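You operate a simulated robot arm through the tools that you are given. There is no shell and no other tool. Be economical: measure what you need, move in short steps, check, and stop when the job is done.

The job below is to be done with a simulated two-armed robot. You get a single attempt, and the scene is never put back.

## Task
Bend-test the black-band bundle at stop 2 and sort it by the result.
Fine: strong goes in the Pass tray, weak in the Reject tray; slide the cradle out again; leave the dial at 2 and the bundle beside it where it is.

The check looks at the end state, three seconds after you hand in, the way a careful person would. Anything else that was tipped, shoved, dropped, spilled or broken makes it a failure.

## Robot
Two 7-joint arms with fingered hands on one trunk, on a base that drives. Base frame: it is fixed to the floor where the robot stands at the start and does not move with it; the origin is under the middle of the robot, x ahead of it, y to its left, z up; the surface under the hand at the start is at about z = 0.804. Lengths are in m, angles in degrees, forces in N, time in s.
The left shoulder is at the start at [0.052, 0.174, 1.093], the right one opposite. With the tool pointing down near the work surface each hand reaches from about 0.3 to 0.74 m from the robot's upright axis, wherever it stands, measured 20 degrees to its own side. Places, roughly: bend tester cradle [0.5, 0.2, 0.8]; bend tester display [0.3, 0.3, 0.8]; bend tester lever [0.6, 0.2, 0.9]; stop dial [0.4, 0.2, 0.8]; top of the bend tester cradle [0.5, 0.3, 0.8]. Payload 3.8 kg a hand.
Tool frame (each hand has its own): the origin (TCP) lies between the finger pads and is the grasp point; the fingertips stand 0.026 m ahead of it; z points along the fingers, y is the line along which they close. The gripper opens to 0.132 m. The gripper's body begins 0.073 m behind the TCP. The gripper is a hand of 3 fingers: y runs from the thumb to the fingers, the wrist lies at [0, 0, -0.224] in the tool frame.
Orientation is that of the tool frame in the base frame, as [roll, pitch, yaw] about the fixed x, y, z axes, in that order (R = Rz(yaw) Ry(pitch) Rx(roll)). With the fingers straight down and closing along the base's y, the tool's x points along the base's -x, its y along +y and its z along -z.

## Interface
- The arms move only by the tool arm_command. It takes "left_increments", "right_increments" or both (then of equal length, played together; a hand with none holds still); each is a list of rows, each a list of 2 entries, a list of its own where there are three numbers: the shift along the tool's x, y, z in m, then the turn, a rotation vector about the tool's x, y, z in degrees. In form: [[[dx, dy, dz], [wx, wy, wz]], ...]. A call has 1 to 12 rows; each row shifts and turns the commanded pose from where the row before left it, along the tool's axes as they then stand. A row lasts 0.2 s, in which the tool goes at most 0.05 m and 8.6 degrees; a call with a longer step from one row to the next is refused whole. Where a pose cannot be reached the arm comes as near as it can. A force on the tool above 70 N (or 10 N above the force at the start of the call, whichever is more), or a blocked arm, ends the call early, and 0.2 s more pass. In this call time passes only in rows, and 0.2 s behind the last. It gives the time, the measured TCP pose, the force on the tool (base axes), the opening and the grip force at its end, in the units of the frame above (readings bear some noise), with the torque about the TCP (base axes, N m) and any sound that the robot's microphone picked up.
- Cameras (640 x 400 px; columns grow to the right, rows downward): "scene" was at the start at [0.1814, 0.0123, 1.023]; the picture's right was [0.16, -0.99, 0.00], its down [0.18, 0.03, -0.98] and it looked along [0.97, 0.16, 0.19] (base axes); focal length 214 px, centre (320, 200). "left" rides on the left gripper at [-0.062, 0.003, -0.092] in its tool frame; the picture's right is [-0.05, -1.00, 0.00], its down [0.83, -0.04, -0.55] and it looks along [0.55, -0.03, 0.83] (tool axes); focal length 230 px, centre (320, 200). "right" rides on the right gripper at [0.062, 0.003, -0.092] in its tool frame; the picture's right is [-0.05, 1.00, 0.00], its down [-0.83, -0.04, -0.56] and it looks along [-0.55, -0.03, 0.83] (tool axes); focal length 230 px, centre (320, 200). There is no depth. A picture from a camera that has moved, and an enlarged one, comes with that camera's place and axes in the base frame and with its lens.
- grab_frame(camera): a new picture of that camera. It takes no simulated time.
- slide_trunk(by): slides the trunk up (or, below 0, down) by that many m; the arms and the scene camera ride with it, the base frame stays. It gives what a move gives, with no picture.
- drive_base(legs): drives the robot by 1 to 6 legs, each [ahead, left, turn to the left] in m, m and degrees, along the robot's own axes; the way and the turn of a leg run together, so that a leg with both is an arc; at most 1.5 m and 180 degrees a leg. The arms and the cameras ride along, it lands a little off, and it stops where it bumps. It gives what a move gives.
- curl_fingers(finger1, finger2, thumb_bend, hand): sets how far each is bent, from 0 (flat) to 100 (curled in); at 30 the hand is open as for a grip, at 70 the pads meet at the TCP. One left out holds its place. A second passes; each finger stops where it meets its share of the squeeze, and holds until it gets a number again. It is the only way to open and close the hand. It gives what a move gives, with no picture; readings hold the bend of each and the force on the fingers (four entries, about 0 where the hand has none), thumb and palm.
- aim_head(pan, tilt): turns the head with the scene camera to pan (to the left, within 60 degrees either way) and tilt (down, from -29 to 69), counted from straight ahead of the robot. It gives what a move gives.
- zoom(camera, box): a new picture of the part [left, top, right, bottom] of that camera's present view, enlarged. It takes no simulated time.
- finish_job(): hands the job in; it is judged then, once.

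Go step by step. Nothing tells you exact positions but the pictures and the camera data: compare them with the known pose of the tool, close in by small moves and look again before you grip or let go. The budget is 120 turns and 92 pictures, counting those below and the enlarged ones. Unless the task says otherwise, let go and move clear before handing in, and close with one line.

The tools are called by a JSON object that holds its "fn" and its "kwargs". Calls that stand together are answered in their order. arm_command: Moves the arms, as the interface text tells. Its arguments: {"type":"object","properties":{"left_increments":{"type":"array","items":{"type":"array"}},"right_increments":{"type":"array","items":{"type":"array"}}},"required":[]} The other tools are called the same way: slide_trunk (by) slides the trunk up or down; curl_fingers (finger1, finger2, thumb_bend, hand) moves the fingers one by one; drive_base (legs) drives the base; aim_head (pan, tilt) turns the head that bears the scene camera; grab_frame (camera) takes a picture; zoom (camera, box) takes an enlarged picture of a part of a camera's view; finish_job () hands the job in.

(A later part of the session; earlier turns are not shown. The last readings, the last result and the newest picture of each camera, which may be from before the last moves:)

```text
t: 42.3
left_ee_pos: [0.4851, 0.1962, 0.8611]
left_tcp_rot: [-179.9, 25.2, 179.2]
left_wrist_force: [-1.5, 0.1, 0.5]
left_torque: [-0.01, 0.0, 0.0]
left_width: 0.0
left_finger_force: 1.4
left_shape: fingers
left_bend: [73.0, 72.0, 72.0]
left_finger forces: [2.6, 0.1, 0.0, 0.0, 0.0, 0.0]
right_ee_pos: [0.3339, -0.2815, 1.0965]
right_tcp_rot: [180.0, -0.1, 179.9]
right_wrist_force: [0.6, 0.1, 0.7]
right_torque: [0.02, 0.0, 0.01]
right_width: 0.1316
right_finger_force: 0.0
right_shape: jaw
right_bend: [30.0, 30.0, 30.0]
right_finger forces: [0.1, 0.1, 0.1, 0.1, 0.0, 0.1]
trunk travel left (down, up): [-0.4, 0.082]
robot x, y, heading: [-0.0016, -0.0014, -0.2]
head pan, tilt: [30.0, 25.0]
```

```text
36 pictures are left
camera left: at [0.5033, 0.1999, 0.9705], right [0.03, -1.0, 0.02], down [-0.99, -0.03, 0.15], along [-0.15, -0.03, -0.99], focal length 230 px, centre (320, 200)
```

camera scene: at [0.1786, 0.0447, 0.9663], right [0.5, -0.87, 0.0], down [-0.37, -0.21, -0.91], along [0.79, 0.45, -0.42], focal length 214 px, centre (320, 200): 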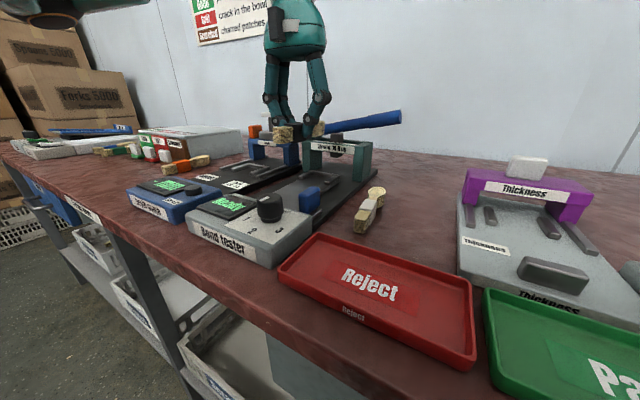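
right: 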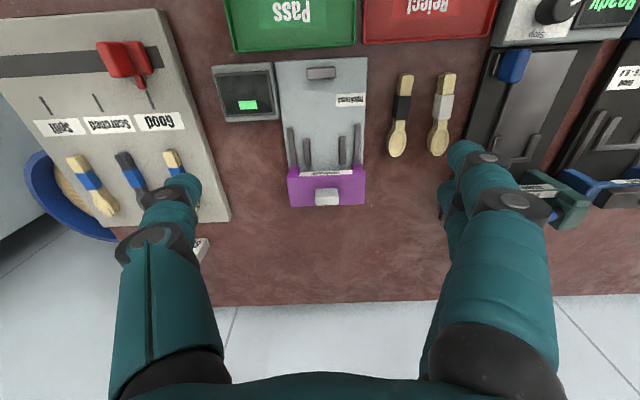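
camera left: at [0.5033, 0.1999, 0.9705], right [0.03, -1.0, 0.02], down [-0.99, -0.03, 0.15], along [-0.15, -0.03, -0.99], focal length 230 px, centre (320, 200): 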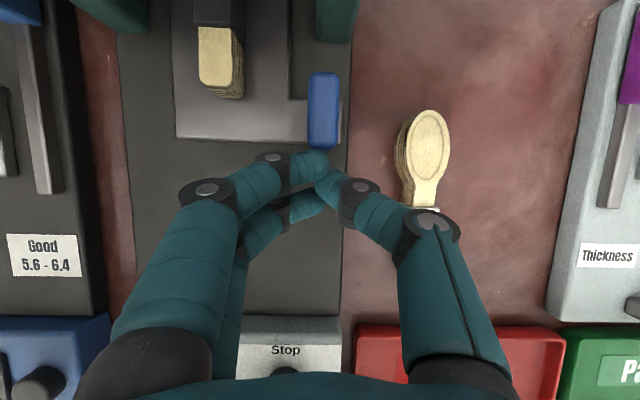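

Light contact now. Push a little more and watch the force.

{"fn": "arm_command", "kwargs": {"left_increments": [[[-0.0036, 0, 0.0017], [0, 0, 0]], [[-0.0036, 0, 0.0017], [0, 0, 0]], [[-0.0036, 0, 0.0017], [0, 0, 0]]]}}

{"fn": "grab_frame", "kwargs": {"camera": "left"}}

```text
t: 43.1
left_ee_pos: [0.4882, 0.1972, 0.8588]
left_tcp_rot: [179.9, 24.2, 178.9]
left_wrist_force: [-50.7, 8.1, -0.7]
left_torque: [0.12, 0.57, 0.12]
left_width: 0.0001
left_finger_force: 25.8
left_shape: fingers
left_bend: [76.0, 72.0, 72.0]
left_finger forces: [51.6, 0.0, 0.0, 0.1, 0.0, 0.0]
right_ee_pos: [0.3292, -0.2796, 1.0972]
right_tcp_rot: [179.9, 0.3, -180.0]
right_wrist_force: [0.3, 0.3, -0.4]
right_torque: [0.01, -0.03, -0.01]
right_width: 0.132
right_finger_force: 0.2
right_shape: jaw
right_bend: [30.0, 30.0, 30.0]
right_finger forces: [0.0, 0.1, 0.0, 0.0, 0.0, 0.0]
trunk travel left (down, up): [-0.4, 0.082]
robot x, y, heading: [-0.0002, 0.0031, -0.1]
head pan, tilt: [30.0, 25.0]
```

```text
35 pictures are left
camera left: at [0.5071, 0.2011, 0.9679], right [0.03, -1.0, 0.02], down [-0.99, -0.02, 0.17], along [-0.16, -0.03, -0.99], focal length 230 px, centre (320, 200)
```

left: 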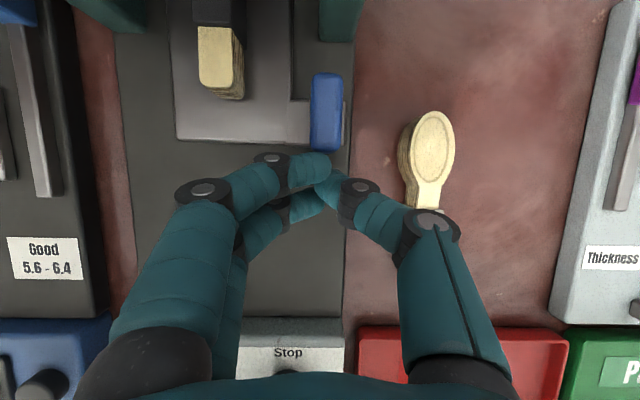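

It's firmly against the end stop. Back off, un-tilt, raise, then turn the hand 90° to grip the lever across x.

{"fn": "arm_command", "kwargs": {"left_increments": [[[0.018, 0, -0.0085], [0, 0, 0]], [[0, 0, -0.045], [0, 0, 0]], [[0, 0, -0.045], [0, 0, 0]], [[0, 0, -0.045], [0, 0, 0]], [[0, 0, 0], [0, 8.4, 0]], [[0, 0, 0], [0, 8.4, 0]], [[0, 0, 0], [0, 8.4, 0]], [[0, 0, -0.04], [0, 0, 0]], [[0, 0, -0.04], [0, 0, 0]]]}}

{"fn": "arm_command", "kwargs": {"left_increments": [[[0, 0, 0], [0, 0, 8.2]], [[0, 0, 0], [0, 0, 8.2]], [[0, 0, 0], [0, 0, 8.2]], [[0, 0, 0], [0, 0, 8.2]], [[0, 0, 0], [0, 0, 8.2]], [[0, 0, 0], [0, 0, 8.2]], [[0, 0, 0], [0, 0, 8.2]], [[0, 0, 0], [0, 0, 8.2]], [[0, 0, 0], [0, 0, 8.2]], [[0, 0, 0], [0, 0, 8.2]], [[0, 0, 0], [0, 0, 7]]]}}

{"fn": "curl_fingers", "kwargs": {"hand": "left", "finger1": 50, "finger2": 50, "thumb_bend": 50}}

```text
t: 45.1
left_ee_pos: [0.4209, 0.1999, 1.0665]
left_tcp_rot: [-179.9, -0.2, 179.0]
left_wrist_force: [-0.2, -0.9, 0.3]
left_torque: [0.03, -0.01, 0.0]
left_width: 0.0
left_finger_force: 0.1
left_shape: fingers
left_bend: [73.0, 72.0, 72.0]
left_finger forces: [0.0, 0.1, 0.1, 0.1, 0.0, 0.1]
right_ee_pos: [0.3351, -0.2811, 1.0965]
right_tcp_rot: [179.9, 0.0, 179.9]
right_wrist_force: [0.8, -0.4, 0.1]
right_torque: [0.0, 0.0, 0.01]
right_width: 0.132
right_finger_force: 0.0
right_shape: jaw
right_bend: [30.0, 30.0, 30.0]
right_finger forces: [0.1, 0.0, 0.1, 0.1, 0.0, 0.0]
trunk travel left (down, up): [-0.4, 0.082]
robot x, y, heading: [-0.0009, -0.0004, -0.1]
head pan, tilt: [30.0, 25.0]
```

```text
t: 47.5
left_ee_pos: [0.4208, 0.198, 1.0638]
left_tcp_rot: [180.0, 0.2, 89.8]
left_wrist_force: [-0.2, -0.1, 0.2]
left_torque: [-0.02, 0.0, 0.0]
left_width: 0.0002
left_finger_force: 0.0
left_shape: fingers
left_bend: [73.0, 72.0, 72.0]
left_finger forces: [0.0, 0.0, 0.0, 0.0, 0.1, 0.0]
right_ee_pos: [0.3357, -0.2811, 1.0965]
right_tcp_rot: [-179.8, 0.1, 179.9]
right_wrist_force: [0.0, 0.7, 0.2]
right_torque: [0.02, 0.0, -0.01]
right_width: 0.1316
right_finger_force: 0.1
right_shape: jaw
right_bend: [30.0, 30.0, 30.0]
right_finger forces: [0.0, 0.0, 0.1, 0.0, 0.0, 0.1]
trunk travel left (down, up): [-0.4, 0.082]
robot x, y, heading: [-0.0003, 0.0024, -0.2]
head pan, tilt: [30.0, 25.0]
```

```text
t: 48.5
left_ee_pos: [0.4192, 0.1982, 1.0646]
left_tcp_rot: [-180.0, 0.2, 89.9]
left_wrist_force: [-0.9, -0.1, 0.4]
left_torque: [-0.02, -0.01, 0.02]
left_width: 0.0672
left_finger_force: 0.0
left_shape: fingers
left_bend: [50.0, 50.0, 50.0]
left_finger forces: [0.1, 0.0, 0.0, 0.0, 0.1, 0.0]
right_ee_pos: [0.3334, -0.2819, 1.0968]
right_tcp_rot: [179.9, 0.0, 180.0]
right_wrist_force: [-0.3, -1.0, 0.0]
right_torque: [-0.02, 0.0, 0.0]
right_width: 0.1319
right_finger_force: 0.1
right_shape: jaw
right_bend: [30.0, 30.0, 30.0]
right_finger forces: [0.0, 0.1, 0.1, 0.1, 0.0, 0.0]
trunk travel left (down, up): [-0.4, 0.082]
robot x, y, heading: [-0.0, 0.0014, 0.2]
head pan, tilt: [30.0, 25.0]
```

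Now move to above the lever's free end.

{"fn": "arm_command", "kwargs": {"left_increments": [[[-0.0116, 0.036, 0], [0, 0, 0]], [[-0.0116, 0.036, 0], [0, 0, 0]], [[-0.0116, 0.036, 0], [0, 0, 0]], [[-0.0116, 0.036, 0], [0, 0, 0]], [[-0.0116, 0.036, 0], [0, 0, 0]]]}}

{"fn": "grab_frame", "kwargs": {"camera": "left"}}

{"fn": "grab_frame", "kwargs": {"camera": "scene"}}

```text
t: 49.7
left_ee_pos: [0.6033, 0.1392, 1.0665]
left_tcp_rot: [179.9, 0.2, 89.9]
left_wrist_force: [-0.2, 0.5, -0.6]
left_torque: [-0.01, 0.0, 0.0]
left_width: 0.0672
left_finger_force: 0.0
left_shape: fingers
left_bend: [50.0, 50.0, 50.0]
left_finger forces: [0.0, 0.0, 0.0, 0.1, 0.0, 0.0]
right_ee_pos: [0.3349, -0.2818, 1.0958]
right_tcp_rot: [179.9, 0.0, 179.9]
right_wrist_force: [0.5, -0.5, 0.2]
right_torque: [0.01, -0.01, 0.0]
right_width: 0.1321
right_finger_force: 0.1
right_shape: jaw
right_bend: [30.0, 30.0, 30.0]
right_finger forces: [0.1, 0.1, 0.0, 0.1, 0.0, 0.0]
trunk travel left (down, up): [-0.4, 0.082]
robot x, y, heading: [0.002, -0.0002, -0.1]
head pan, tilt: [30.0, 25.0]
```

```text
34 pictures are left
camera left: at [0.6076, 0.0791, 1.1586], right [-1.0, -0.05, 0.0], down [-0.04, 0.83, 0.55], along [-0.03, 0.55, -0.83], focal length 230 px, centre (320, 200)
```

left: 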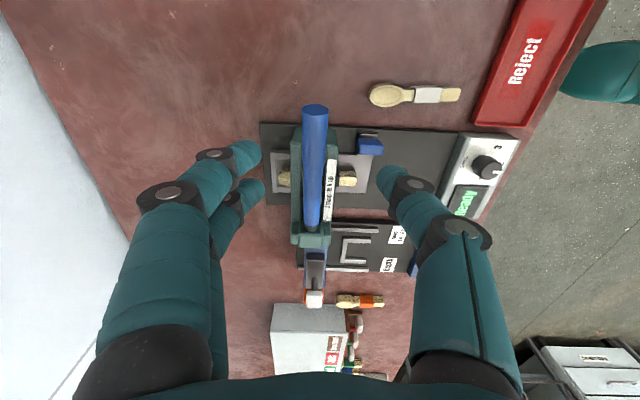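

```text
33 pictures are left
camera scene: at [0.1789, 0.0442, 0.9662], right [0.5, -0.87, 0.0], down [-0.37, -0.21, -0.91], along [0.78, 0.45, -0.42], focal length 214 px, centre (320, 200)
```

scene: 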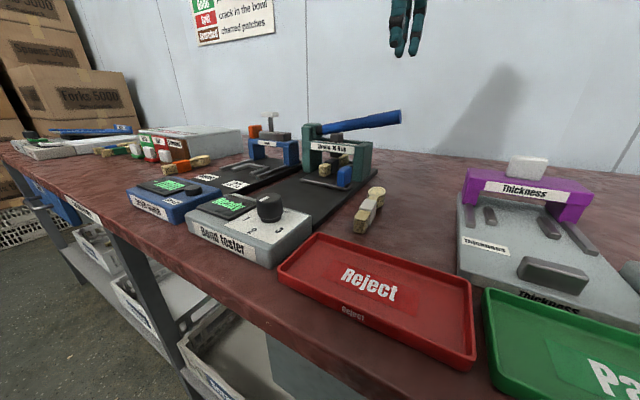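

The lever's grip is at x≈0.609, its end at y≈0.126, z≈0.935. Lower the hand to straddle it at y≈0.147.

{"fn": "arm_command", "kwargs": {"left_increments": [[[0.008, 0.006, 0.03], [0, 0, 0]], [[0, 0, 0.04], [0, 0, 0]], [[0, 0, 0.035], [0, 0, 0]], [[0, 0, 0.028], [0, 0, 0]]]}}

{"fn": "grab_frame", "kwargs": {"camera": "left"}}

{"fn": "zoom", "kwargs": {"camera": "scene", "box": [220, 60, 440, 230]}}

```text
t: 50.7
left_ee_pos: [0.6088, 0.1473, 0.9324]
left_tcp_rot: [180.0, 0.2, 90.1]
left_wrist_force: [-0.2, 0.2, 1.3]
left_torque: [0.0, 0.0, 0.0]
left_width: 0.0674
left_finger_force: 0.0
left_shape: fingers
left_bend: [50.0, 50.0, 50.0]
left_finger forces: [0.1, 0.0, 0.1, 0.0, 0.0, 0.0]
right_ee_pos: [0.3358, -0.2816, 1.0952]
right_tcp_rot: [179.9, 0.0, 179.8]
right_wrist_force: [-0.3, -0.1, -0.1]
right_torque: [-0.01, 0.0, 0.0]
right_width: 0.132
right_finger_force: 0.0
right_shape: jaw
right_bend: [30.0, 30.0, 30.0]
right_finger forces: [0.0, 0.0, 0.0, 0.0, 0.1, 0.0]
trunk travel left (down, up): [-0.4, 0.082]
robot x, y, heading: [-0.0025, -0.0006, -0.1]
head pan, tilt: [30.0, 25.0]
```

```text
32 pictures are left
camera left: at [0.6136, 0.0872, 1.0249], right [-1.0, -0.05, 0.0], down [-0.04, 0.83, 0.55], along [-0.03, 0.55, -0.83], focal length 230 px, centre (320, 200)
```

left: 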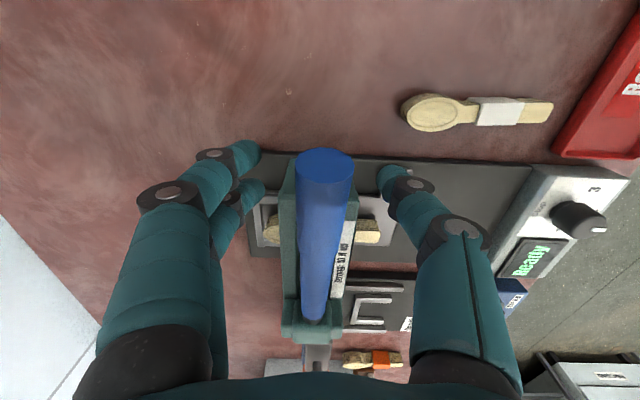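

```text
2.35 times, centred on (330, 145) of scene
camera zoom: at [0.1788, 0.0448, 0.9662], right [0.5, -0.87, 0.0], down [-0.37, -0.21, -0.91], along [0.78, 0.45, -0.42], focal length 505 px, centre (296, 329)
```

zoom: 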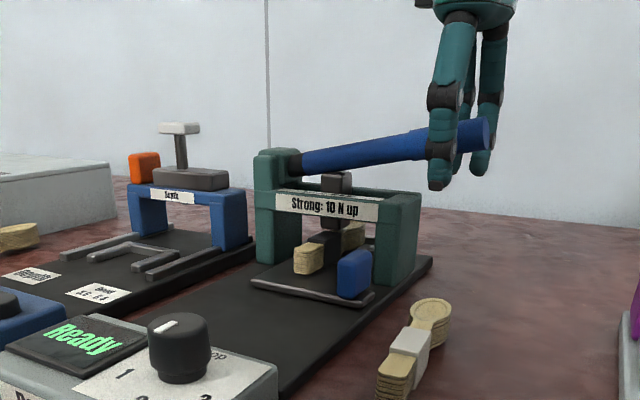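

Fingers straddle the lever. Close on it.

{"fn": "curl_fingers", "kwargs": {"hand": "left", "finger1": 72, "finger2": 72, "thumb_bend": 72}}

```text
t: 51.7
left_ee_pos: [0.6081, 0.1473, 0.9332]
left_tcp_rot: [-179.9, 0.1, 90.1]
left_wrist_force: [-3.9, -1.9, -4.7]
left_torque: [-0.01, 0.01, -0.03]
left_width: 0.0061
left_finger_force: 5.4
left_shape: fingers
left_bend: [72.0, 71.0, 69.0]
left_finger forces: [0.9, 3.4, 0.0, 0.0, 6.8, 0.0]
right_ee_pos: [0.3349, -0.2811, 1.0961]
right_tcp_rot: [179.8, 0.0, 180.0]
right_wrist_force: [-0.3, 0.1, 0.1]
right_torque: [-0.02, -0.01, 0.01]
right_width: 0.1321
right_finger_force: 0.1
right_shape: jaw
right_bend: [30.0, 30.0, 30.0]
right_finger forces: [0.0, 0.1, 0.0, 0.1, 0.0, 0.1]
trunk travel left (down, up): [-0.4, 0.082]
robot x, y, heading: [0.0015, 0.0013, 0.2]
head pan, tilt: [30.0, 25.0]
```

{"fn": "zoom", "kwargs": {"camera": "left", "box": [200, 100, 460, 260]}}

{"fn": "zoom", "kwargs": {"camera": "scene", "box": [300, 60, 420, 160]}}

```text
2.46 times, centred on (330, 180) of left
camera zoom: at [0.6132, 0.0871, 1.0245], right [-1.0, -0.05, 0.0], down [-0.04, 0.83, 0.55], along [-0.03, 0.55, -0.83], focal length 566 px, centre (295, 249)
```

zoom: 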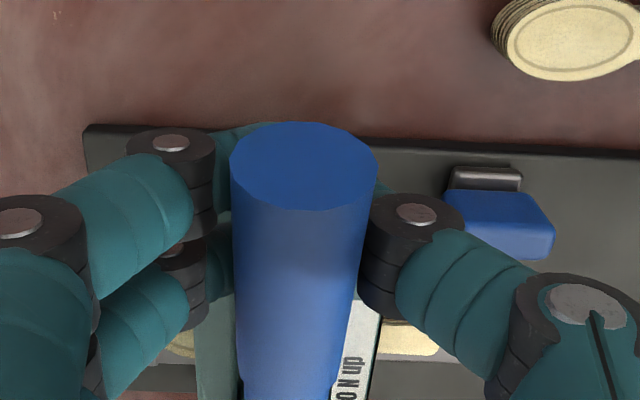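

```text
4.00 times, centred on (360, 110) of scene
camera zoom: at [0.1786, 0.0448, 0.9662], right [0.5, -0.87, 0.0], down [-0.37, -0.21, -0.91], along [0.78, 0.45, -0.42], focal length 858 px, centre (160, 560)
```

zoom: 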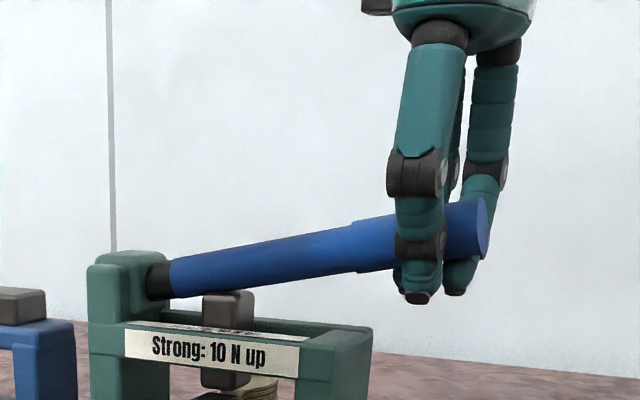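

The lever is too thick to push down by pinch friction, so I'll open, rise, and form a narrow V with the fingertips to press from on top.

{"fn": "curl_fingers", "kwargs": {"hand": "left", "finger1": 50, "finger2": 50, "thumb_bend": 50}}

{"fn": "arm_command", "kwargs": {"left_increments": [[[0, 0, -0.03], [0, 0, 0]], [[0, 0, -0.035], [0, 0, 0]]]}}

{"fn": "curl_fingers", "kwargs": {"hand": "left", "finger1": 67, "finger2": 67, "thumb_bend": 67}}

{"fn": "arm_command", "kwargs": {"left_increments": [[[0, 0, 0.012], [0, 0, 0]], [[0, 0, 0.005], [0, 0, 0]]]}}

{"fn": "zoom", "kwargs": {"camera": "left", "box": [200, 100, 460, 260]}}

{"fn": "zoom", "kwargs": {"camera": "scene", "box": [200, 50, 440, 230]}}

```text
t: 52.7
left_ee_pos: [0.6091, 0.1475, 0.9336]
left_tcp_rot: [180.0, 0.3, 90.0]
left_wrist_force: [-0.1, 0.6, 0.1]
left_torque: [0.01, -0.02, -0.01]
left_width: 0.067
left_finger_force: 0.1
left_shape: fingers
left_bend: [50.0, 50.0, 50.0]
left_finger forces: [0.0, 0.0, 0.0, 0.0, 0.0, 0.0]
right_ee_pos: [0.3334, -0.282, 1.0964]
right_tcp_rot: [-179.9, 0.0, 179.9]
right_wrist_force: [-0.2, 0.6, -0.5]
right_torque: [-0.02, -0.03, 0.02]
right_width: 0.1321
right_finger_force: 0.0
right_shape: jaw
right_bend: [30.0, 30.0, 30.0]
right_finger forces: [0.0, 0.1, 0.1, 0.0, 0.0, 0.0]
trunk travel left (down, up): [-0.4, 0.082]
robot x, y, heading: [-0.0017, -0.0018, -0.2]
head pan, tilt: [30.0, 25.0]
```

```text
t: 53.3
left_ee_pos: [0.6061, 0.1448, 0.9983]
left_tcp_rot: [-179.9, 0.0, 90.1]
left_wrist_force: [-0.1, -0.2, -0.6]
left_torque: [0.02, -0.03, -0.02]
left_width: 0.0674
left_finger_force: 0.0
left_shape: fingers
left_bend: [50.0, 50.0, 50.0]
left_finger forces: [0.1, 0.0, 0.0, 0.1, 0.1, 0.0]
right_ee_pos: [0.3345, -0.2811, 1.0952]
right_tcp_rot: [179.9, -0.1, 179.9]
right_wrist_force: [-0.2, 0.5, 0.0]
right_torque: [-0.02, 0.04, 0.0]
right_width: 0.1317
right_finger_force: 0.1
right_shape: jaw
right_bend: [30.0, 30.0, 30.0]
right_finger forces: [0.0, 0.0, 0.0, 0.0, 0.0, 0.0]
trunk travel left (down, up): [-0.4, 0.082]
robot x, y, heading: [0.0008, 0.001, -0.0]
head pan, tilt: [30.0, 25.0]
```

```text
t: 54.3
left_ee_pos: [0.6062, 0.1453, 0.9984]
left_tcp_rot: [-179.9, 0.2, 90.0]
left_wrist_force: [0.0, 0.6, -0.7]
left_torque: [0.0, 0.02, 0.01]
left_width: 0.0141
left_finger_force: 0.2
left_shape: fingers
left_bend: [67.0, 67.0, 67.0]
left_finger forces: [0.0, 0.1, 0.0, 0.1, 0.0, 0.0]
right_ee_pos: [0.334, -0.2801, 1.0965]
right_tcp_rot: [-180.0, 0.0, 179.8]
right_wrist_force: [0.1, 0.1, -0.4]
right_torque: [-0.01, -0.02, 0.01]
right_width: 0.1321
right_finger_force: 0.1
right_shape: jaw
right_bend: [30.0, 30.0, 30.0]
right_finger forces: [0.1, 0.0, 0.0, 0.1, 0.0, 0.1]
trunk travel left (down, up): [-0.4, 0.082]
robot x, y, heading: [-0.0007, 0.0016, 0.2]
head pan, tilt: [30.0, 25.0]
```

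```text
t: 54.9
left_ee_pos: [0.6062, 0.1465, 0.9789]
left_tcp_rot: [180.0, 0.2, 89.9]
left_wrist_force: [-0.8, 0.3, -1.0]
left_torque: [0.03, -0.02, 0.0]
left_width: 0.0142
left_finger_force: 0.1
left_shape: fingers
left_bend: [67.0, 67.0, 67.0]
left_finger forces: [0.1, 0.0, 0.1, 0.0, 0.1, 0.0]
right_ee_pos: [0.3337, -0.282, 1.0962]
right_tcp_rot: [179.9, 0.0, 180.0]
right_wrist_force: [0.6, -0.6, -1.1]
right_torque: [-0.03, 0.03, 0.01]
right_width: 0.1316
right_finger_force: 0.1
right_shape: jaw
right_bend: [30.0, 30.0, 30.0]
right_finger forces: [0.0, 0.0, 0.0, 0.0, 0.1, 0.1]
trunk travel left (down, up): [-0.4, 0.082]
robot x, y, heading: [-0.0004, -0.0048, -0.1]
head pan, tilt: [30.0, 25.0]
```

```text
2.46 times, centred on (330, 180) of left
camera zoom: at [0.6113, 0.0851, 1.0715], right [-1.0, -0.05, 0.0], down [-0.04, 0.83, 0.55], along [-0.03, 0.55, -0.83], focal length 566 px, centre (295, 249)
```

zoom: 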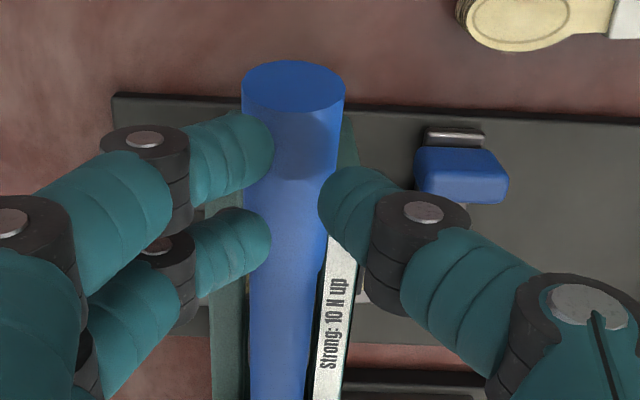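

```text
2.22 times, centred on (320, 140) of scene
camera zoom: at [0.1786, 0.0447, 0.9663], right [0.5, -0.87, 0.0], down [-0.37, -0.21, -0.91], along [0.78, 0.45, -0.42], focal length 477 px, centre (320, 333)
```

zoom: 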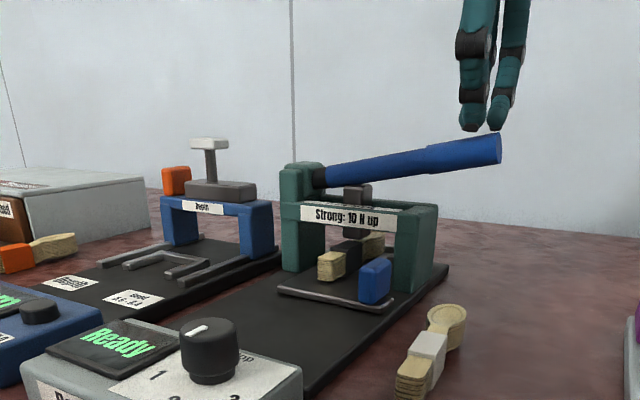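

The fingertips sit just above the lever. Narrow slightly and press down steadily.

{"fn": "curl_fingers", "kwargs": {"hand": "left", "finger1": 69, "finger2": 69, "thumb_bend": 69}}

{"fn": "arm_command", "kwargs": {"left_increments": [[[0, 0.001, 0.008], [0, 0, 0]], [[0, 0, 0.008], [0, 0, 0]], [[0, 0, 0.008], [0, 0, 0]], [[0, 0, 0.008], [0, 0, 0]]]}}

{"fn": "zoom", "kwargs": {"camera": "scene", "box": [180, 60, 420, 230]}}

```text
t: 55.9
left_ee_pos: [0.6086, 0.1458, 0.9803]
left_tcp_rot: [180.0, 0.1, 90.0]
left_wrist_force: [-0.4, 0.3, 1.1]
left_torque: [0.05, -0.02, -0.05]
left_width: 0.009
left_finger_force: 0.0
left_shape: fingers
left_bend: [69.0, 69.0, 69.0]
left_finger forces: [0.0, 0.1, 0.0, 0.0, 0.1, 0.0]
right_ee_pos: [0.3345, -0.2807, 1.0962]
right_tcp_rot: [-180.0, 0.1, 179.9]
right_wrist_force: [-0.4, 0.6, -0.2]
right_torque: [-0.03, -0.01, -0.02]
right_width: 0.1321
right_finger_force: 0.1
right_shape: jaw
right_bend: [30.0, 30.0, 30.0]
right_finger forces: [0.1, 0.0, 0.0, 0.0, 0.0, 0.0]
trunk travel left (down, up): [-0.4, 0.082]
robot x, y, heading: [0.0031, -0.002, -0.2]
head pan, tilt: [30.0, 25.0]
```

```text
t: 56.9
left_ee_pos: [0.6087, 0.1454, 0.9477]
left_tcp_rot: [179.9, 0.2, 90.0]
left_wrist_force: [3.0, -1.3, 4.8]
left_torque: [-0.05, -0.15, 0.0]
left_width: 0.0104
left_finger_force: 3.0
left_shape: fingers
left_bend: [68.0, 68.0, 69.0]
left_finger forces: [3.3, 2.6, 0.0, 0.0, 0.2, 0.1]
right_ee_pos: [0.3344, -0.2814, 1.0962]
right_tcp_rot: [179.9, 0.0, 179.9]
right_wrist_force: [0.3, -0.3, -0.8]
right_torque: [-0.05, -0.01, 0.0]
right_width: 0.1319
right_finger_force: 0.1
right_shape: jaw
right_bend: [30.0, 30.0, 30.0]
right_finger forces: [0.1, 0.0, 0.1, 0.0, 0.0, 0.1]
trunk travel left (down, up): [-0.4, 0.082]
robot x, y, heading: [0.0025, -0.0006, 0.1]
head pan, tilt: [30.0, 25.0]
```

```text
2.35 times, centred on (300, 145) of scene
camera zoom: at [0.1786, 0.0445, 0.9664], right [0.5, -0.87, 0.0], down [-0.37, -0.21, -0.91], along [0.78, 0.45, -0.42], focal length 505 px, centre (367, 329)
```

zoom: 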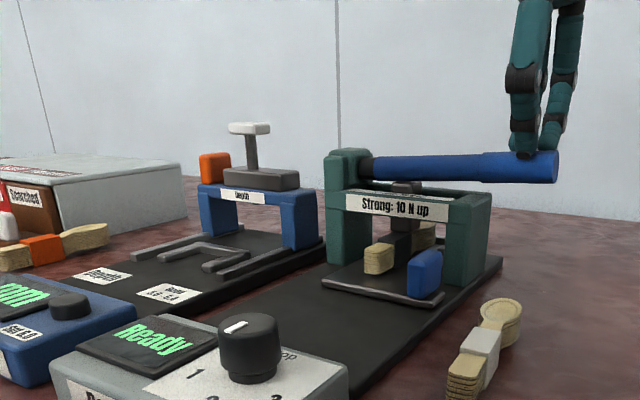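

The lever is moving down under light load. Continue, centring 2 mm toward +x.

{"fn": "arm_command", "kwargs": {"left_increments": [[[0, 0.002, 0.008], [0, 0, 0]], [[0, 0.001, 0.008], [0, 0, 0]], [[0, 0, 0.008], [0, 0, 0]]]}}

{"fn": "zoom", "kwargs": {"camera": "scene", "box": [180, 60, 420, 230]}}

```text
t: 57.7
left_ee_pos: [0.6081, 0.1453, 0.9371]
left_tcp_rot: [178.8, 0.6, 90.0]
left_wrist_force: [-3.7, 6.4, 62.8]
left_torque: [0.07, 0.09, -0.01]
left_width: 0.0121
left_finger_force: 31.9
left_shape: fingers
left_bend: [71.0, 70.0, 73.0]
left_finger forces: [14.3, 12.0, 0.0, 0.0, 37.8, 0.0]
right_ee_pos: [0.3286, -0.2811, 1.0986]
right_tcp_rot: [179.9, 0.4, 179.9]
right_wrist_force: [0.0, 0.6, -0.4]
right_torque: [0.02, -0.02, 0.0]
right_width: 0.132
right_finger_force: 0.1
right_shape: jaw
right_bend: [30.0, 30.0, 30.0]
right_finger forces: [0.0, 0.0, 0.0, 0.0, 0.0, 0.0]
trunk travel left (down, up): [-0.4, 0.082]
robot x, y, heading: [0.0002, 0.0013, -0.1]
head pan, tilt: [30.0, 25.0]
```

```text
2.35 times, centred on (300, 145) of scene
camera zoom: at [0.1742, 0.0447, 0.9681], right [0.5, -0.87, 0.0], down [-0.36, -0.21, -0.91], along [0.79, 0.45, -0.42], focal length 505 px, centre (367, 329)
```

zoom: 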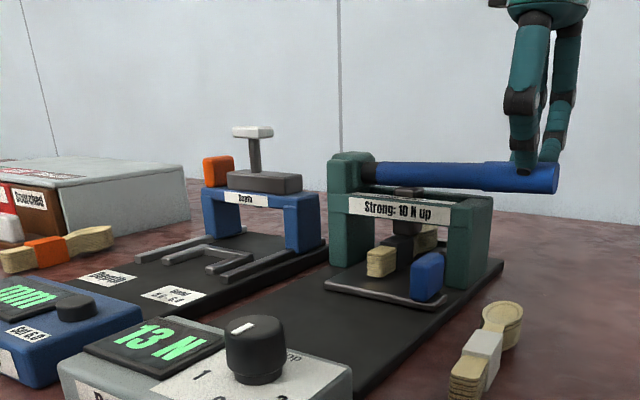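

The lever hit its stop and the display shows a reading. Zoom on it and release pressure.

{"fn": "zoom", "kwargs": {"camera": "scene", "box": [200, 175, 290, 225]}}

{"fn": "arm_command", "kwargs": {"left_increments": [[[0, 0, -0.012], [0, 0, 0]], [[0, 0, -0.02], [0, 0, 0]], [[0, 0, -0.03], [0, 0, 0]], [[0, 0, -0.03], [0, 0, 0]]]}}

{"fn": "zoom", "kwargs": {"camera": "scene", "box": [180, 60, 420, 230]}}

```text
7.11 times, centred on (245, 200) of scene
camera zoom: at [0.1742, 0.0447, 0.9681], right [0.5, -0.87, 0.0], down [-0.36, -0.21, -0.91], along [0.79, 0.45, -0.42], focal length 1525 px, centre (853, 200)
```

zoom: 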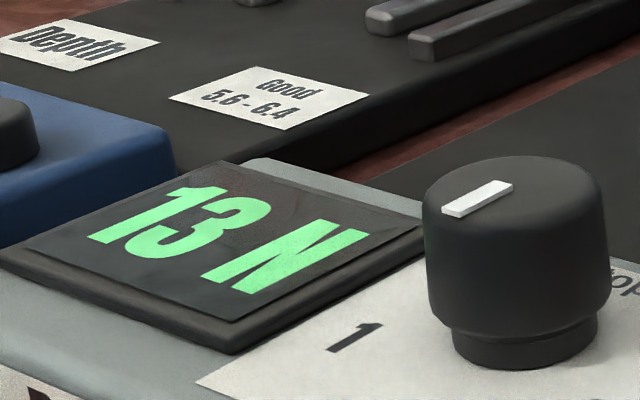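

```text
t: 58.7
left_ee_pos: [0.6074, 0.1472, 1.0151]
left_tcp_rot: [-179.9, 0.1, 90.0]
left_wrist_force: [0.1, 0.1, -0.1]
left_torque: [-0.01, -0.02, 0.0]
left_width: 0.0088
left_finger_force: 0.1
left_shape: fingers
left_bend: [69.0, 69.0, 69.0]
left_finger forces: [0.0, 0.0, 0.0, 0.0, 0.0, 0.0]
right_ee_pos: [0.334, -0.2815, 1.0953]
right_tcp_rot: [-180.0, 0.0, 179.9]
right_wrist_force: [0.8, -0.7, 0.2]
right_torque: [0.0, -0.02, -0.04]
right_width: 0.1318
right_finger_force: 0.1
right_shape: jaw
right_bend: [30.0, 30.0, 30.0]
right_finger forces: [0.1, 0.0, 0.0, 0.0, 0.0, 0.1]
trunk travel left (down, up): [-0.4, 0.082]
robot x, y, heading: [-0.0012, 0.001, 0.3]
head pan, tilt: [30.0, 25.0]
```

```text
2.35 times, centred on (300, 145) of scene
camera zoom: at [0.1785, 0.0446, 0.9661], right [0.5, -0.87, 0.0], down [-0.37, -0.21, -0.91], along [0.79, 0.45, -0.42], focal length 505 px, centre (367, 329)
```

zoom: 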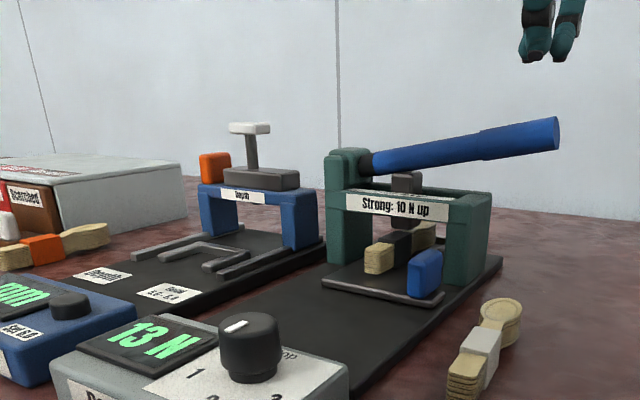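

Reading 13 N ≥ 10 N → strong → Pass tray. The lever sprang back up. Now retreat and reorient to pull the cradle out.

{"fn": "arm_command", "kwargs": {"left_increments": [[[0.012, -0.038, -0.012], [0, 0, 0]], [[0.012, -0.038, -0.012], [0, 0, 0]], [[0.012, -0.038, -0.012], [0, 0, 0]], [[0.012, -0.038, 0], [0, 0, 0]]]}}

{"fn": "arm_command", "kwargs": {"left_increments": [[[0, 0, 0], [0, 0, -8.2]], [[0, 0, 0], [0, 0, -8.2]], [[0, 0, 0], [0, 0, -8.2]], [[0, 0, 0], [0, 0, -8.2]], [[0, 0, 0], [0, 0, -8.2]], [[0, 0, 0], [0, 0, -8.2]], [[0, 0, 0], [0, 0, -8.2]], [[0, 0, 0], [0, 0, -8.2]], [[0, 0, 0], [0, 0, -8.2]], [[0, 0, 0], [0, 0, -8.2]], [[0, 0, 0], [0, 0, -7]]]}}

{"fn": "arm_command", "kwargs": {"left_increments": [[[0, 0, 0.03], [0, -8.4, 0]], [[0, 0, 0], [0, -8.4, 0]], [[0, 0, 0], [0, -8.4, 0]]]}}

{"fn": "curl_fingers", "kwargs": {"hand": "left", "finger1": 57, "finger2": 57, "thumb_bend": 57}}

{"fn": "grab_frame", "kwargs": {"camera": "left"}}

```text
t: 59.7
left_ee_pos: [0.4552, 0.195, 1.0551]
left_tcp_rot: [179.9, 0.1, 90.2]
left_wrist_force: [-0.7, -0.5, -0.9]
left_torque: [-0.03, -0.02, 0.03]
left_width: 0.0083
left_finger_force: 0.0
left_shape: fingers
left_bend: [69.0, 69.0, 69.0]
left_finger forces: [0.0, 0.0, 0.1, 0.0, 0.0, 0.0]
right_ee_pos: [0.3331, -0.2805, 1.0967]
right_tcp_rot: [-180.0, -0.1, 179.9]
right_wrist_force: [0.1, -0.4, 0.5]
right_torque: [-0.04, 0.02, -0.02]
right_width: 0.1319
right_finger_force: 0.0
right_shape: jaw
right_bend: [30.0, 30.0, 30.0]
right_finger forces: [0.0, 0.0, 0.0, 0.0, 0.2, 0.0]
trunk travel left (down, up): [-0.4, 0.082]
robot x, y, heading: [0.0005, 0.0017, 0.2]
head pan, tilt: [30.0, 25.0]
```

```text
t: 62.1
left_ee_pos: [0.4573, 0.196, 1.0522]
left_tcp_rot: [-179.9, 0.1, 179.2]
left_wrist_force: [0.7, -0.3, 0.3]
left_torque: [0.02, 0.01, 0.03]
left_width: 0.0085
left_finger_force: 0.2
left_shape: fingers
left_bend: [69.0, 69.0, 69.0]
left_finger forces: [0.0, 0.1, 0.1, 0.0, 0.0, 0.1]
right_ee_pos: [0.3344, -0.2798, 1.0952]
right_tcp_rot: [179.9, 0.0, 179.9]
right_wrist_force: [-0.2, 0.0, 0.5]
right_torque: [-0.02, -0.01, 0.01]
right_width: 0.1317
right_finger_force: 0.0
right_shape: jaw
right_bend: [30.0, 30.0, 30.0]
right_finger forces: [0.1, 0.0, 0.1, 0.0, 0.1, 0.1]
trunk travel left (down, up): [-0.4, 0.082]
robot x, y, heading: [0.0002, -0.0017, -0.1]
head pan, tilt: [30.0, 25.0]
```

```text
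t: 62.9
left_ee_pos: [0.4573, 0.1975, 1.0217]
left_tcp_rot: [-179.8, 25.3, 179.1]
left_wrist_force: [-0.4, 1.4, -0.4]
left_torque: [0.04, 0.01, 0.0]
left_width: 0.0088
left_finger_force: 0.0
left_shape: fingers
left_bend: [69.0, 69.0, 69.0]
left_finger forces: [0.1, 0.0, 0.0, 0.0, 0.0, 0.0]
right_ee_pos: [0.3348, -0.2805, 1.0962]
right_tcp_rot: [-179.9, 0.0, 179.9]
right_wrist_force: [0.7, 0.0, -0.5]
right_torque: [0.01, -0.01, 0.01]
right_width: 0.1319
right_finger_force: 0.1
right_shape: jaw
right_bend: [30.0, 30.0, 30.0]
right_finger forces: [0.1, 0.0, 0.0, 0.1, 0.1, 0.1]
trunk travel left (down, up): [-0.4, 0.082]
robot x, y, heading: [-0.0019, 0.0011, -0.2]
head pan, tilt: [30.0, 25.0]
```

```text
t: 63.9
left_ee_pos: [0.4585, 0.1961, 1.0218]
left_tcp_rot: [-179.9, 25.2, 179.1]
left_wrist_force: [1.1, 0.2, 0.3]
left_torque: [-0.01, -0.01, 0.0]
left_width: 0.0472
left_finger_force: 0.1
left_shape: fingers
left_bend: [56.0, 56.0, 56.0]
left_finger forces: [0.0, 0.1, 0.1, 0.1, 0.1, 0.1]
right_ee_pos: [0.3344, -0.2801, 1.0954]
right_tcp_rot: [-180.0, 0.0, 179.9]
right_wrist_force: [0.3, 0.2, 0.7]
right_torque: [0.0, 0.03, -0.03]
right_width: 0.1321
right_finger_force: 0.1
right_shape: jaw
right_bend: [30.0, 30.0, 30.0]
right_finger forces: [0.0, 0.0, 0.0, 0.0, 0.0, 0.0]
trunk travel left (down, up): [-0.4, 0.082]
robot x, y, heading: [0.0036, -0.0013, 0.0]
head pan, tilt: [30.0, 25.0]
```

```text
22 pictures are left
camera left: at [0.476, 0.2, 1.1306], right [0.03, -1.0, 0.02], down [-0.99, -0.03, 0.15], along [-0.15, -0.03, -0.99], focal length 230 px, centre (320, 200)
```

left: 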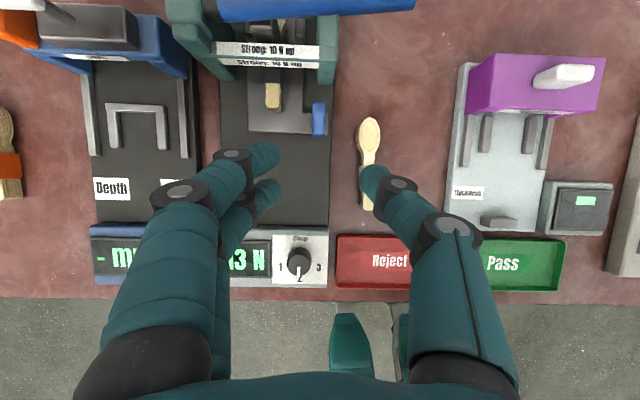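

Approach along the tilted finger axis straight to the handle and grip it.

{"fn": "arm_command", "kwargs": {"left_increments": [[[0, 0, 0.04], [0, 0, 0]], [[0, 0, 0.04], [0, 0, 0]], [[0, 0, 0.04], [0, 0, 0]], [[0, 0, 0.04], [0, 0, 0]], [[0.0055, 0, 0.0118], [0, 0, 0]]]}}

{"fn": "curl_fingers", "kwargs": {"hand": "left", "finger1": 74, "finger2": 74, "thumb_bend": 74}}

{"fn": "grab_frame", "kwargs": {"camera": "left"}}

```text
t: 65.1
left_ee_pos: [0.5288, 0.1951, 0.8615]
left_tcp_rot: [-179.9, 25.3, 179.0]
left_wrist_force: [0.4, -0.4, -0.2]
left_torque: [-0.03, -0.02, -0.03]
left_width: 0.0474
left_finger_force: 0.0
left_shape: fingers
left_bend: [56.0, 56.0, 56.0]
left_finger forces: [0.0, 0.0, 0.0, 0.0, 0.1, 0.0]
right_ee_pos: [0.3348, -0.2797, 1.0963]
right_tcp_rot: [180.0, 0.1, 179.9]
right_wrist_force: [-0.1, 0.3, -0.5]
right_torque: [0.0, 0.01, 0.0]
right_width: 0.132
right_finger_force: 0.0
right_shape: jaw
right_bend: [30.0, 30.0, 30.0]
right_finger forces: [0.1, 0.0, 0.0, 0.0, 0.0, 0.0]
trunk travel left (down, up): [-0.4, 0.082]
robot x, y, heading: [-0.0011, -0.0021, 0.0]
head pan, tilt: [30.0, 25.0]
```

```text
t: 66.1
left_ee_pos: [0.528, 0.1961, 0.8613]
left_tcp_rot: [180.0, 25.1, 179.0]
left_wrist_force: [1.5, 3.4, -6.8]
left_torque: [-0.03, 0.02, -0.02]
left_width: 0.0154
left_finger_force: 11.5
left_shape: fingers
left_bend: [70.0, 70.0, 68.0]
left_finger forces: [6.4, 6.2, 0.1, 0.0, 10.5, 0.0]
right_ee_pos: [0.3349, -0.2815, 1.0957]
right_tcp_rot: [180.0, 0.1, 179.8]
right_wrist_force: [-0.7, 0.3, 0.4]
right_torque: [0.04, 0.0, 0.0]
right_width: 0.1319
right_finger_force: 0.1
right_shape: jaw
right_bend: [30.0, 30.0, 30.0]
right_finger forces: [0.0, 0.0, 0.0, 0.0, 0.0, 0.1]
trunk travel left (down, up): [-0.4, 0.082]
robot x, y, heading: [-0.0048, -0.0042, 0.1]
head pan, tilt: [30.0, 25.0]
```

```text
21 pictures are left
camera left: at [0.5456, 0.1994, 0.9697], right [0.03, -1.0, 0.02], down [-0.99, -0.03, 0.15], along [-0.15, -0.03, -0.99], focal length 230 px, centre (320, 200)
```

left: 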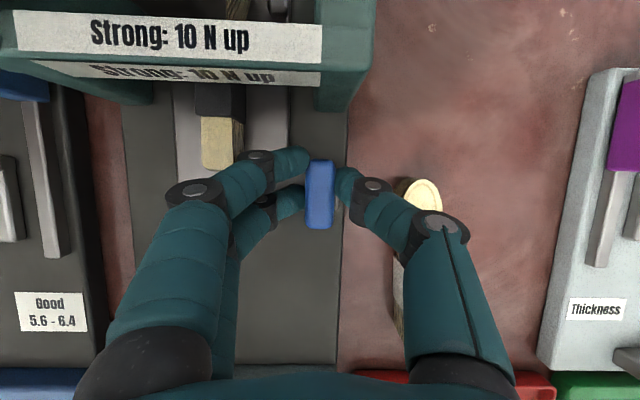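

Good grip. Pull the sled out about 11 cm, moderately.

{"fn": "arm_command", "kwargs": {"left_increments": [[[0.0091, -0.0002, -0.0042], [0, 0, 0]], [[0.0181, -0.0003, -0.0085], [0, 0, 0]], [[0.0181, -0.0003, -0.0085], [0, 0, 0]], [[0.0181, -0.0003, -0.0085], [0, 0, 0]], [[0.0181, -0.0003, -0.0085], [0, 0, 0]], [[0.0136, -0.0002, -0.0063], [0, 0, 0]], [[0.0045, 0, -0.0021], [0, 0, 0]], [[0.0045, 0, -0.0021], [0, 0, 0]]]}}

{"fn": "grab_frame", "kwargs": {"camera": "left"}}

```text
t: 67.9
left_ee_pos: [0.4122, 0.1949, 0.8602]
left_tcp_rot: [-179.7, 25.1, 179.1]
left_wrist_force: [-0.3, 3.4, -11.2]
left_torque: [0.01, 0.11, 0.03]
left_width: 0.0155
left_finger_force: 10.1
left_shape: fingers
left_bend: [70.0, 70.0, 69.0]
left_finger forces: [6.1, 6.2, 0.0, 0.0, 8.7, 0.0]
right_ee_pos: [0.3349, -0.2797, 1.096]
right_tcp_rot: [180.0, 0.0, 179.8]
right_wrist_force: [-0.1, 0.5, 0.8]
right_torque: [-0.04, 0.01, 0.01]
right_width: 0.1318
right_finger_force: 0.1
right_shape: jaw
right_bend: [30.0, 30.0, 30.0]
right_finger forces: [0.0, 0.0, 0.0, 0.0, 0.0, 0.1]
trunk travel left (down, up): [-0.4, 0.082]
robot x, y, heading: [-0.0011, -0.0034, 0.0]
head pan, tilt: [30.0, 25.0]
```

```text
20 pictures are left
camera left: at [0.4298, 0.1983, 0.971], right [0.03, -1.0, 0.03], down [-0.99, -0.03, 0.15], along [-0.15, -0.03, -0.99], focal length 230 px, centre (320, 200)
```

left: 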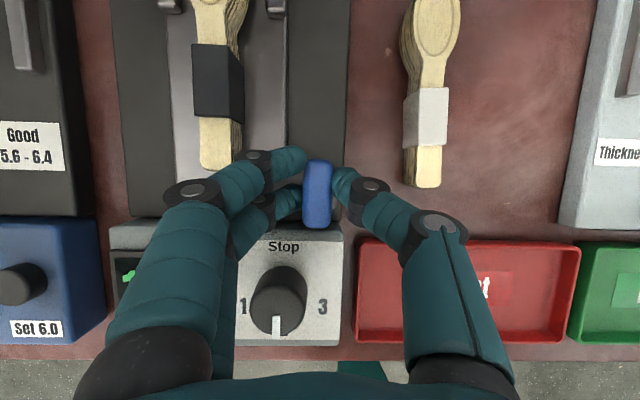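

About 3 mm short of the original position; pull a bit more.

{"fn": "arm_command", "kwargs": {"left_increments": [[[0.0027, 0, -0.0013], [0, 0, 0]], [[0.0027, 0, -0.0013], [0, 0, 0]]]}}

{"fn": "curl_fingers", "kwargs": {"hand": "left", "finger1": 57, "finger2": 57, "thumb_bend": 57}}

{"fn": "arm_command", "kwargs": {"left_increments": [[[-0.0127, 0, -0.0272], [0, 0, 0]], [[-0.0127, 0, -0.0272], [0, 0, 0]], [[-0.0127, 0, -0.0272], [0, 0, 0]], [[0, 0, 0], [0, 8.4, 0]], [[0, 0, 0], [0, 8.4, 0]], [[0, 0, 0], [0, 8.4, 0]], [[-0.033, 0.027, 0], [0, 0, 0]], [[-0.033, 0.027, 0], [0, 0, 0]]]}}

{"fn": "grab_frame", "kwargs": {"camera": "left"}}

```text
t: 68.5
left_ee_pos: [0.4081, 0.1953, 0.861]
left_tcp_rot: [-179.7, 25.3, 179.1]
left_wrist_force: [-1.8, 1.1, -3.9]
left_torque: [-0.05, 0.02, 0.01]
left_width: 0.0155
left_finger_force: 11.9
left_shape: fingers
left_bend: [70.0, 71.0, 69.0]
left_finger forces: [5.7, 5.9, 0.0, 0.0, 11.5, 0.0]
left hand out of reach, approached as far as the arm can: row 2
right_ee_pos: [0.3339, -0.2816, 1.0968]
right_tcp_rot: [180.0, -0.1, 179.8]
right_wrist_force: [0.4, -0.1, -0.3]
right_torque: [0.02, 0.03, -0.02]
right_width: 0.1319
right_finger_force: 0.1
right_shape: jaw
right_bend: [30.0, 30.0, 30.0]
right_finger forces: [0.1, 0.0, 0.0, 0.1, 0.0, 0.0]
trunk travel left (down, up): [-0.4, 0.082]
robot x, y, heading: [0.002, 0.0004, 0.1]
head pan, tilt: [30.0, 25.0]
```

```text
t: 69.5
left_ee_pos: [0.409, 0.1951, 0.861]
left_tcp_rot: [-179.7, 25.1, 179.0]
left_wrist_force: [0.3, -0.4, -0.1]
left_torque: [0.0, 0.0, 0.04]
left_width: 0.0472
left_finger_force: 0.1
left_shape: fingers
left_bend: [56.0, 56.0, 56.0]
left_finger forces: [0.1, 0.0, 0.0, 0.0, 0.0, 0.0]
right_ee_pos: [0.3347, -0.281, 1.0944]
right_tcp_rot: [-180.0, 0.1, 179.9]
right_wrist_force: [0.5, -0.2, -0.9]
right_torque: [0.0, 0.02, 0.0]
right_width: 0.1318
right_finger_force: 0.0
right_shape: jaw
right_bend: [30.0, 30.0, 30.0]
right_finger forces: [0.0, 0.0, 0.0, 0.0, 0.0, 0.0]
trunk travel left (down, up): [-0.4, 0.082]
robot x, y, heading: [-0.0026, -0.0006, 0.1]
head pan, tilt: [30.0, 25.0]
```

```text
t: 71.3
left_ee_pos: [0.4842, 0.2404, 0.9559]
left_tcp_rot: [-179.8, -0.1, 179.0]
left_wrist_force: [-0.3, -0.5, 0.4]
left_torque: [-0.02, 0.02, -0.01]
left_width: 0.0473
left_finger_force: 0.1
left_shape: fingers
left_bend: [56.0, 56.0, 56.0]
left_finger forces: [0.0, 0.1, 0.0, 0.1, 0.1, 0.1]
left hand out of reach, approached as far as the arm can: row 1
right_ee_pos: [0.3341, -0.2805, 1.0957]
right_tcp_rot: [180.0, 0.0, 179.9]
right_wrist_force: [0.0, -0.3, 0.4]
right_torque: [0.0, -0.01, -0.01]
right_width: 0.1319
right_finger_force: 0.1
right_shape: jaw
right_bend: [30.0, 30.0, 30.0]
right_finger forces: [0.0, 0.0, 0.0, 0.0, 0.0, 0.1]
trunk travel left (down, up): [-0.4, 0.082]
robot x, y, heading: [0.0015, -0.0026, 0.0]
head pan, tilt: [30.0, 25.0]
```

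```text
19 pictures are left
camera left: at [0.5468, 0.2424, 1.0472], right [0.03, -1.0, 0.0], down [-0.83, -0.03, 0.56], along [-0.56, -0.02, -0.83], focal length 230 px, centre (320, 200)
```

left: 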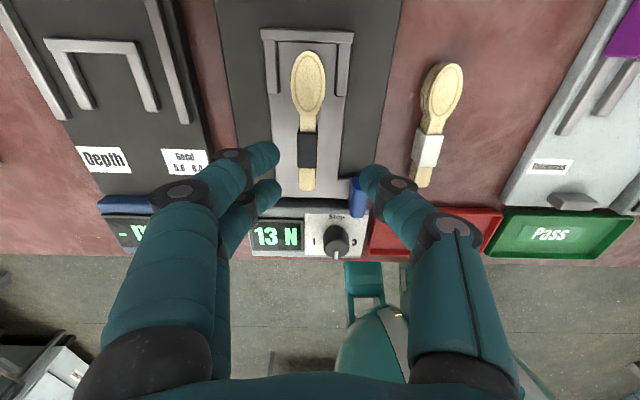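

Cradle is back out with the bundle in the nest at about (0.47, 0.252). Lower and grasp it on the band.

{"fn": "arm_command", "kwargs": {"left_increments": [[[0.011, 0.012, 0.02], [0, 0, 0]], [[0, 0, 0.03], [0, 0, 0]], [[0, 0, 0.03], [0, 0, 0]], [[0, 0, 0.016], [0, 0, 0]]]}}

{"fn": "grab_frame", "kwargs": {"camera": "left"}}

```text
t: 72.3
left_ee_pos: [0.4727, 0.2497, 0.8589]
left_tcp_rot: [-179.8, 0.0, 179.0]
left_wrist_force: [0.2, 0.6, -1.1]
left_torque: [0.02, 0.01, 0.0]
left_width: 0.0475
left_finger_force: 0.0
left_shape: fingers
left_bend: [56.0, 56.0, 56.0]
left_finger forces: [0.0, 0.0, 0.1, 0.0, 0.0, 0.0]
right_ee_pos: [0.3355, -0.2819, 1.0961]
right_tcp_rot: [-180.0, 0.1, 179.8]
right_wrist_force: [0.3, 0.4, 0.1]
right_torque: [-0.02, 0.0, 0.0]
right_width: 0.1318
right_finger_force: 0.0
right_shape: jaw
right_bend: [30.0, 30.0, 30.0]
right_finger forces: [0.0, 0.0, 0.0, 0.0, 0.1, 0.0]
trunk travel left (down, up): [-0.4, 0.082]
robot x, y, heading: [-0.0019, -0.0058, -0.1]
head pan, tilt: [30.0, 25.0]
```

```text
18 pictures are left
camera left: at [0.5353, 0.253, 0.9513], right [0.04, -1.0, 0.0], down [-0.83, -0.03, 0.55], along [-0.55, -0.02, -0.83], focal length 230 px, centre (320, 200)
```

left: 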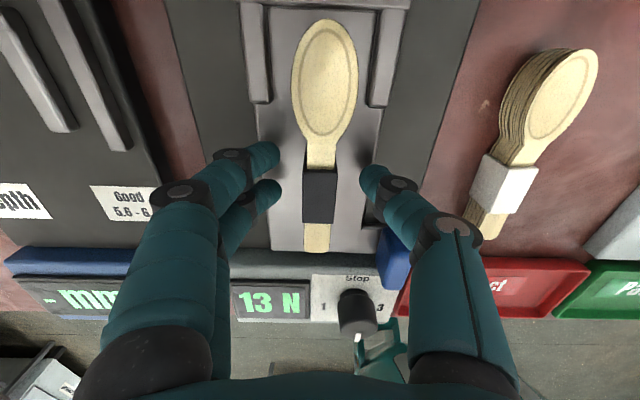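

Centred on the band. Close and lift.

{"fn": "curl_fingers", "kwargs": {"hand": "left", "finger1": 73, "finger2": 73, "thumb_bend": 73}}

{"fn": "arm_command", "kwargs": {"left_increments": [[[0, 0, -0.01], [0, 0, 0]], [[0, 0, -0.03], [0, 0, 0]], [[0, 0, -0.04], [0, 0, 0]]]}}

{"fn": "grab_frame", "kwargs": {"camera": "left"}}

```text
t: 73.3
left_ee_pos: [0.4736, 0.2505, 0.8597]
left_tcp_rot: [-179.9, 0.0, 179.1]
left_wrist_force: [-0.3, -0.2, 0.4]
left_torque: [0.01, -0.01, -0.04]
left_width: 0.0153
left_finger_force: 10.9
left_shape: fingers
left_bend: [70.0, 71.0, 68.0]
left_finger forces: [5.5, 5.3, 0.1, 0.1, 10.8, 0.1]
right_ee_pos: [0.3343, -0.2809, 1.0947]
right_tcp_rot: [180.0, 0.0, 180.0]
right_wrist_force: [0.5, 0.0, -0.3]
right_torque: [0.03, 0.01, 0.0]
right_width: 0.1319
right_finger_force: 0.1
right_shape: jaw
right_bend: [30.0, 30.0, 30.0]
right_finger forces: [0.0, 0.0, 0.0, 0.0, 0.0, 0.1]
trunk travel left (down, up): [-0.4, 0.082]
robot x, y, heading: [0.0015, -0.0023, -0.2]
head pan, tilt: [30.0, 25.0]
```

```text
t: 74.1
left_ee_pos: [0.4733, 0.2511, 0.9389]
left_tcp_rot: [-179.9, 0.1, 179.0]
left_wrist_force: [0.2, -0.2, 0.2]
left_torque: [0.01, 0.0, 0.02]
left_width: 0.0152
left_finger_force: 10.8
left_shape: fingers
left_bend: [70.0, 71.0, 68.0]
left_finger forces: [5.4, 5.4, 0.0, 0.0, 10.8, 0.0]
right_ee_pos: [0.3336, -0.2813, 1.0969]
right_tcp_rot: [179.9, -0.1, 179.9]
right_wrist_force: [0.6, 0.9, -0.2]
right_torque: [0.01, 0.0, 0.02]
right_width: 0.132
right_finger_force: 0.0
right_shape: jaw
right_bend: [30.0, 30.0, 30.0]
right_finger forces: [0.0, 0.0, 0.1, 0.0, 0.1, 0.0]
trunk travel left (down, up): [-0.4, 0.082]
robot x, y, heading: [0.0008, -0.0023, -0.1]
head pan, tilt: [30.0, 25.0]
```

```text
17 pictures are left
camera left: at [0.5352, 0.2537, 1.0298], right [0.04, -1.0, 0.0], down [-0.83, -0.03, 0.56], along [-0.56, -0.02, -0.83], focal length 230 px, centre (320, 200)
```

left: 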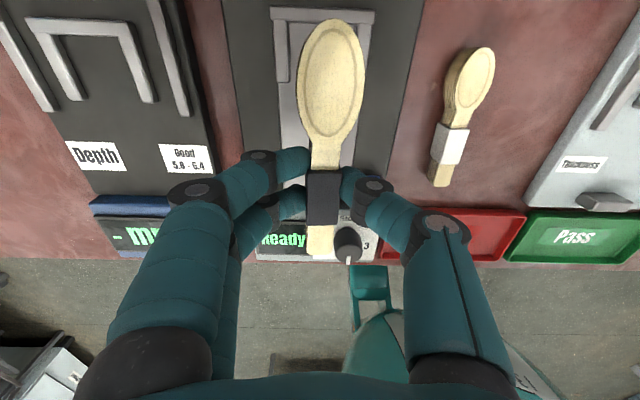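

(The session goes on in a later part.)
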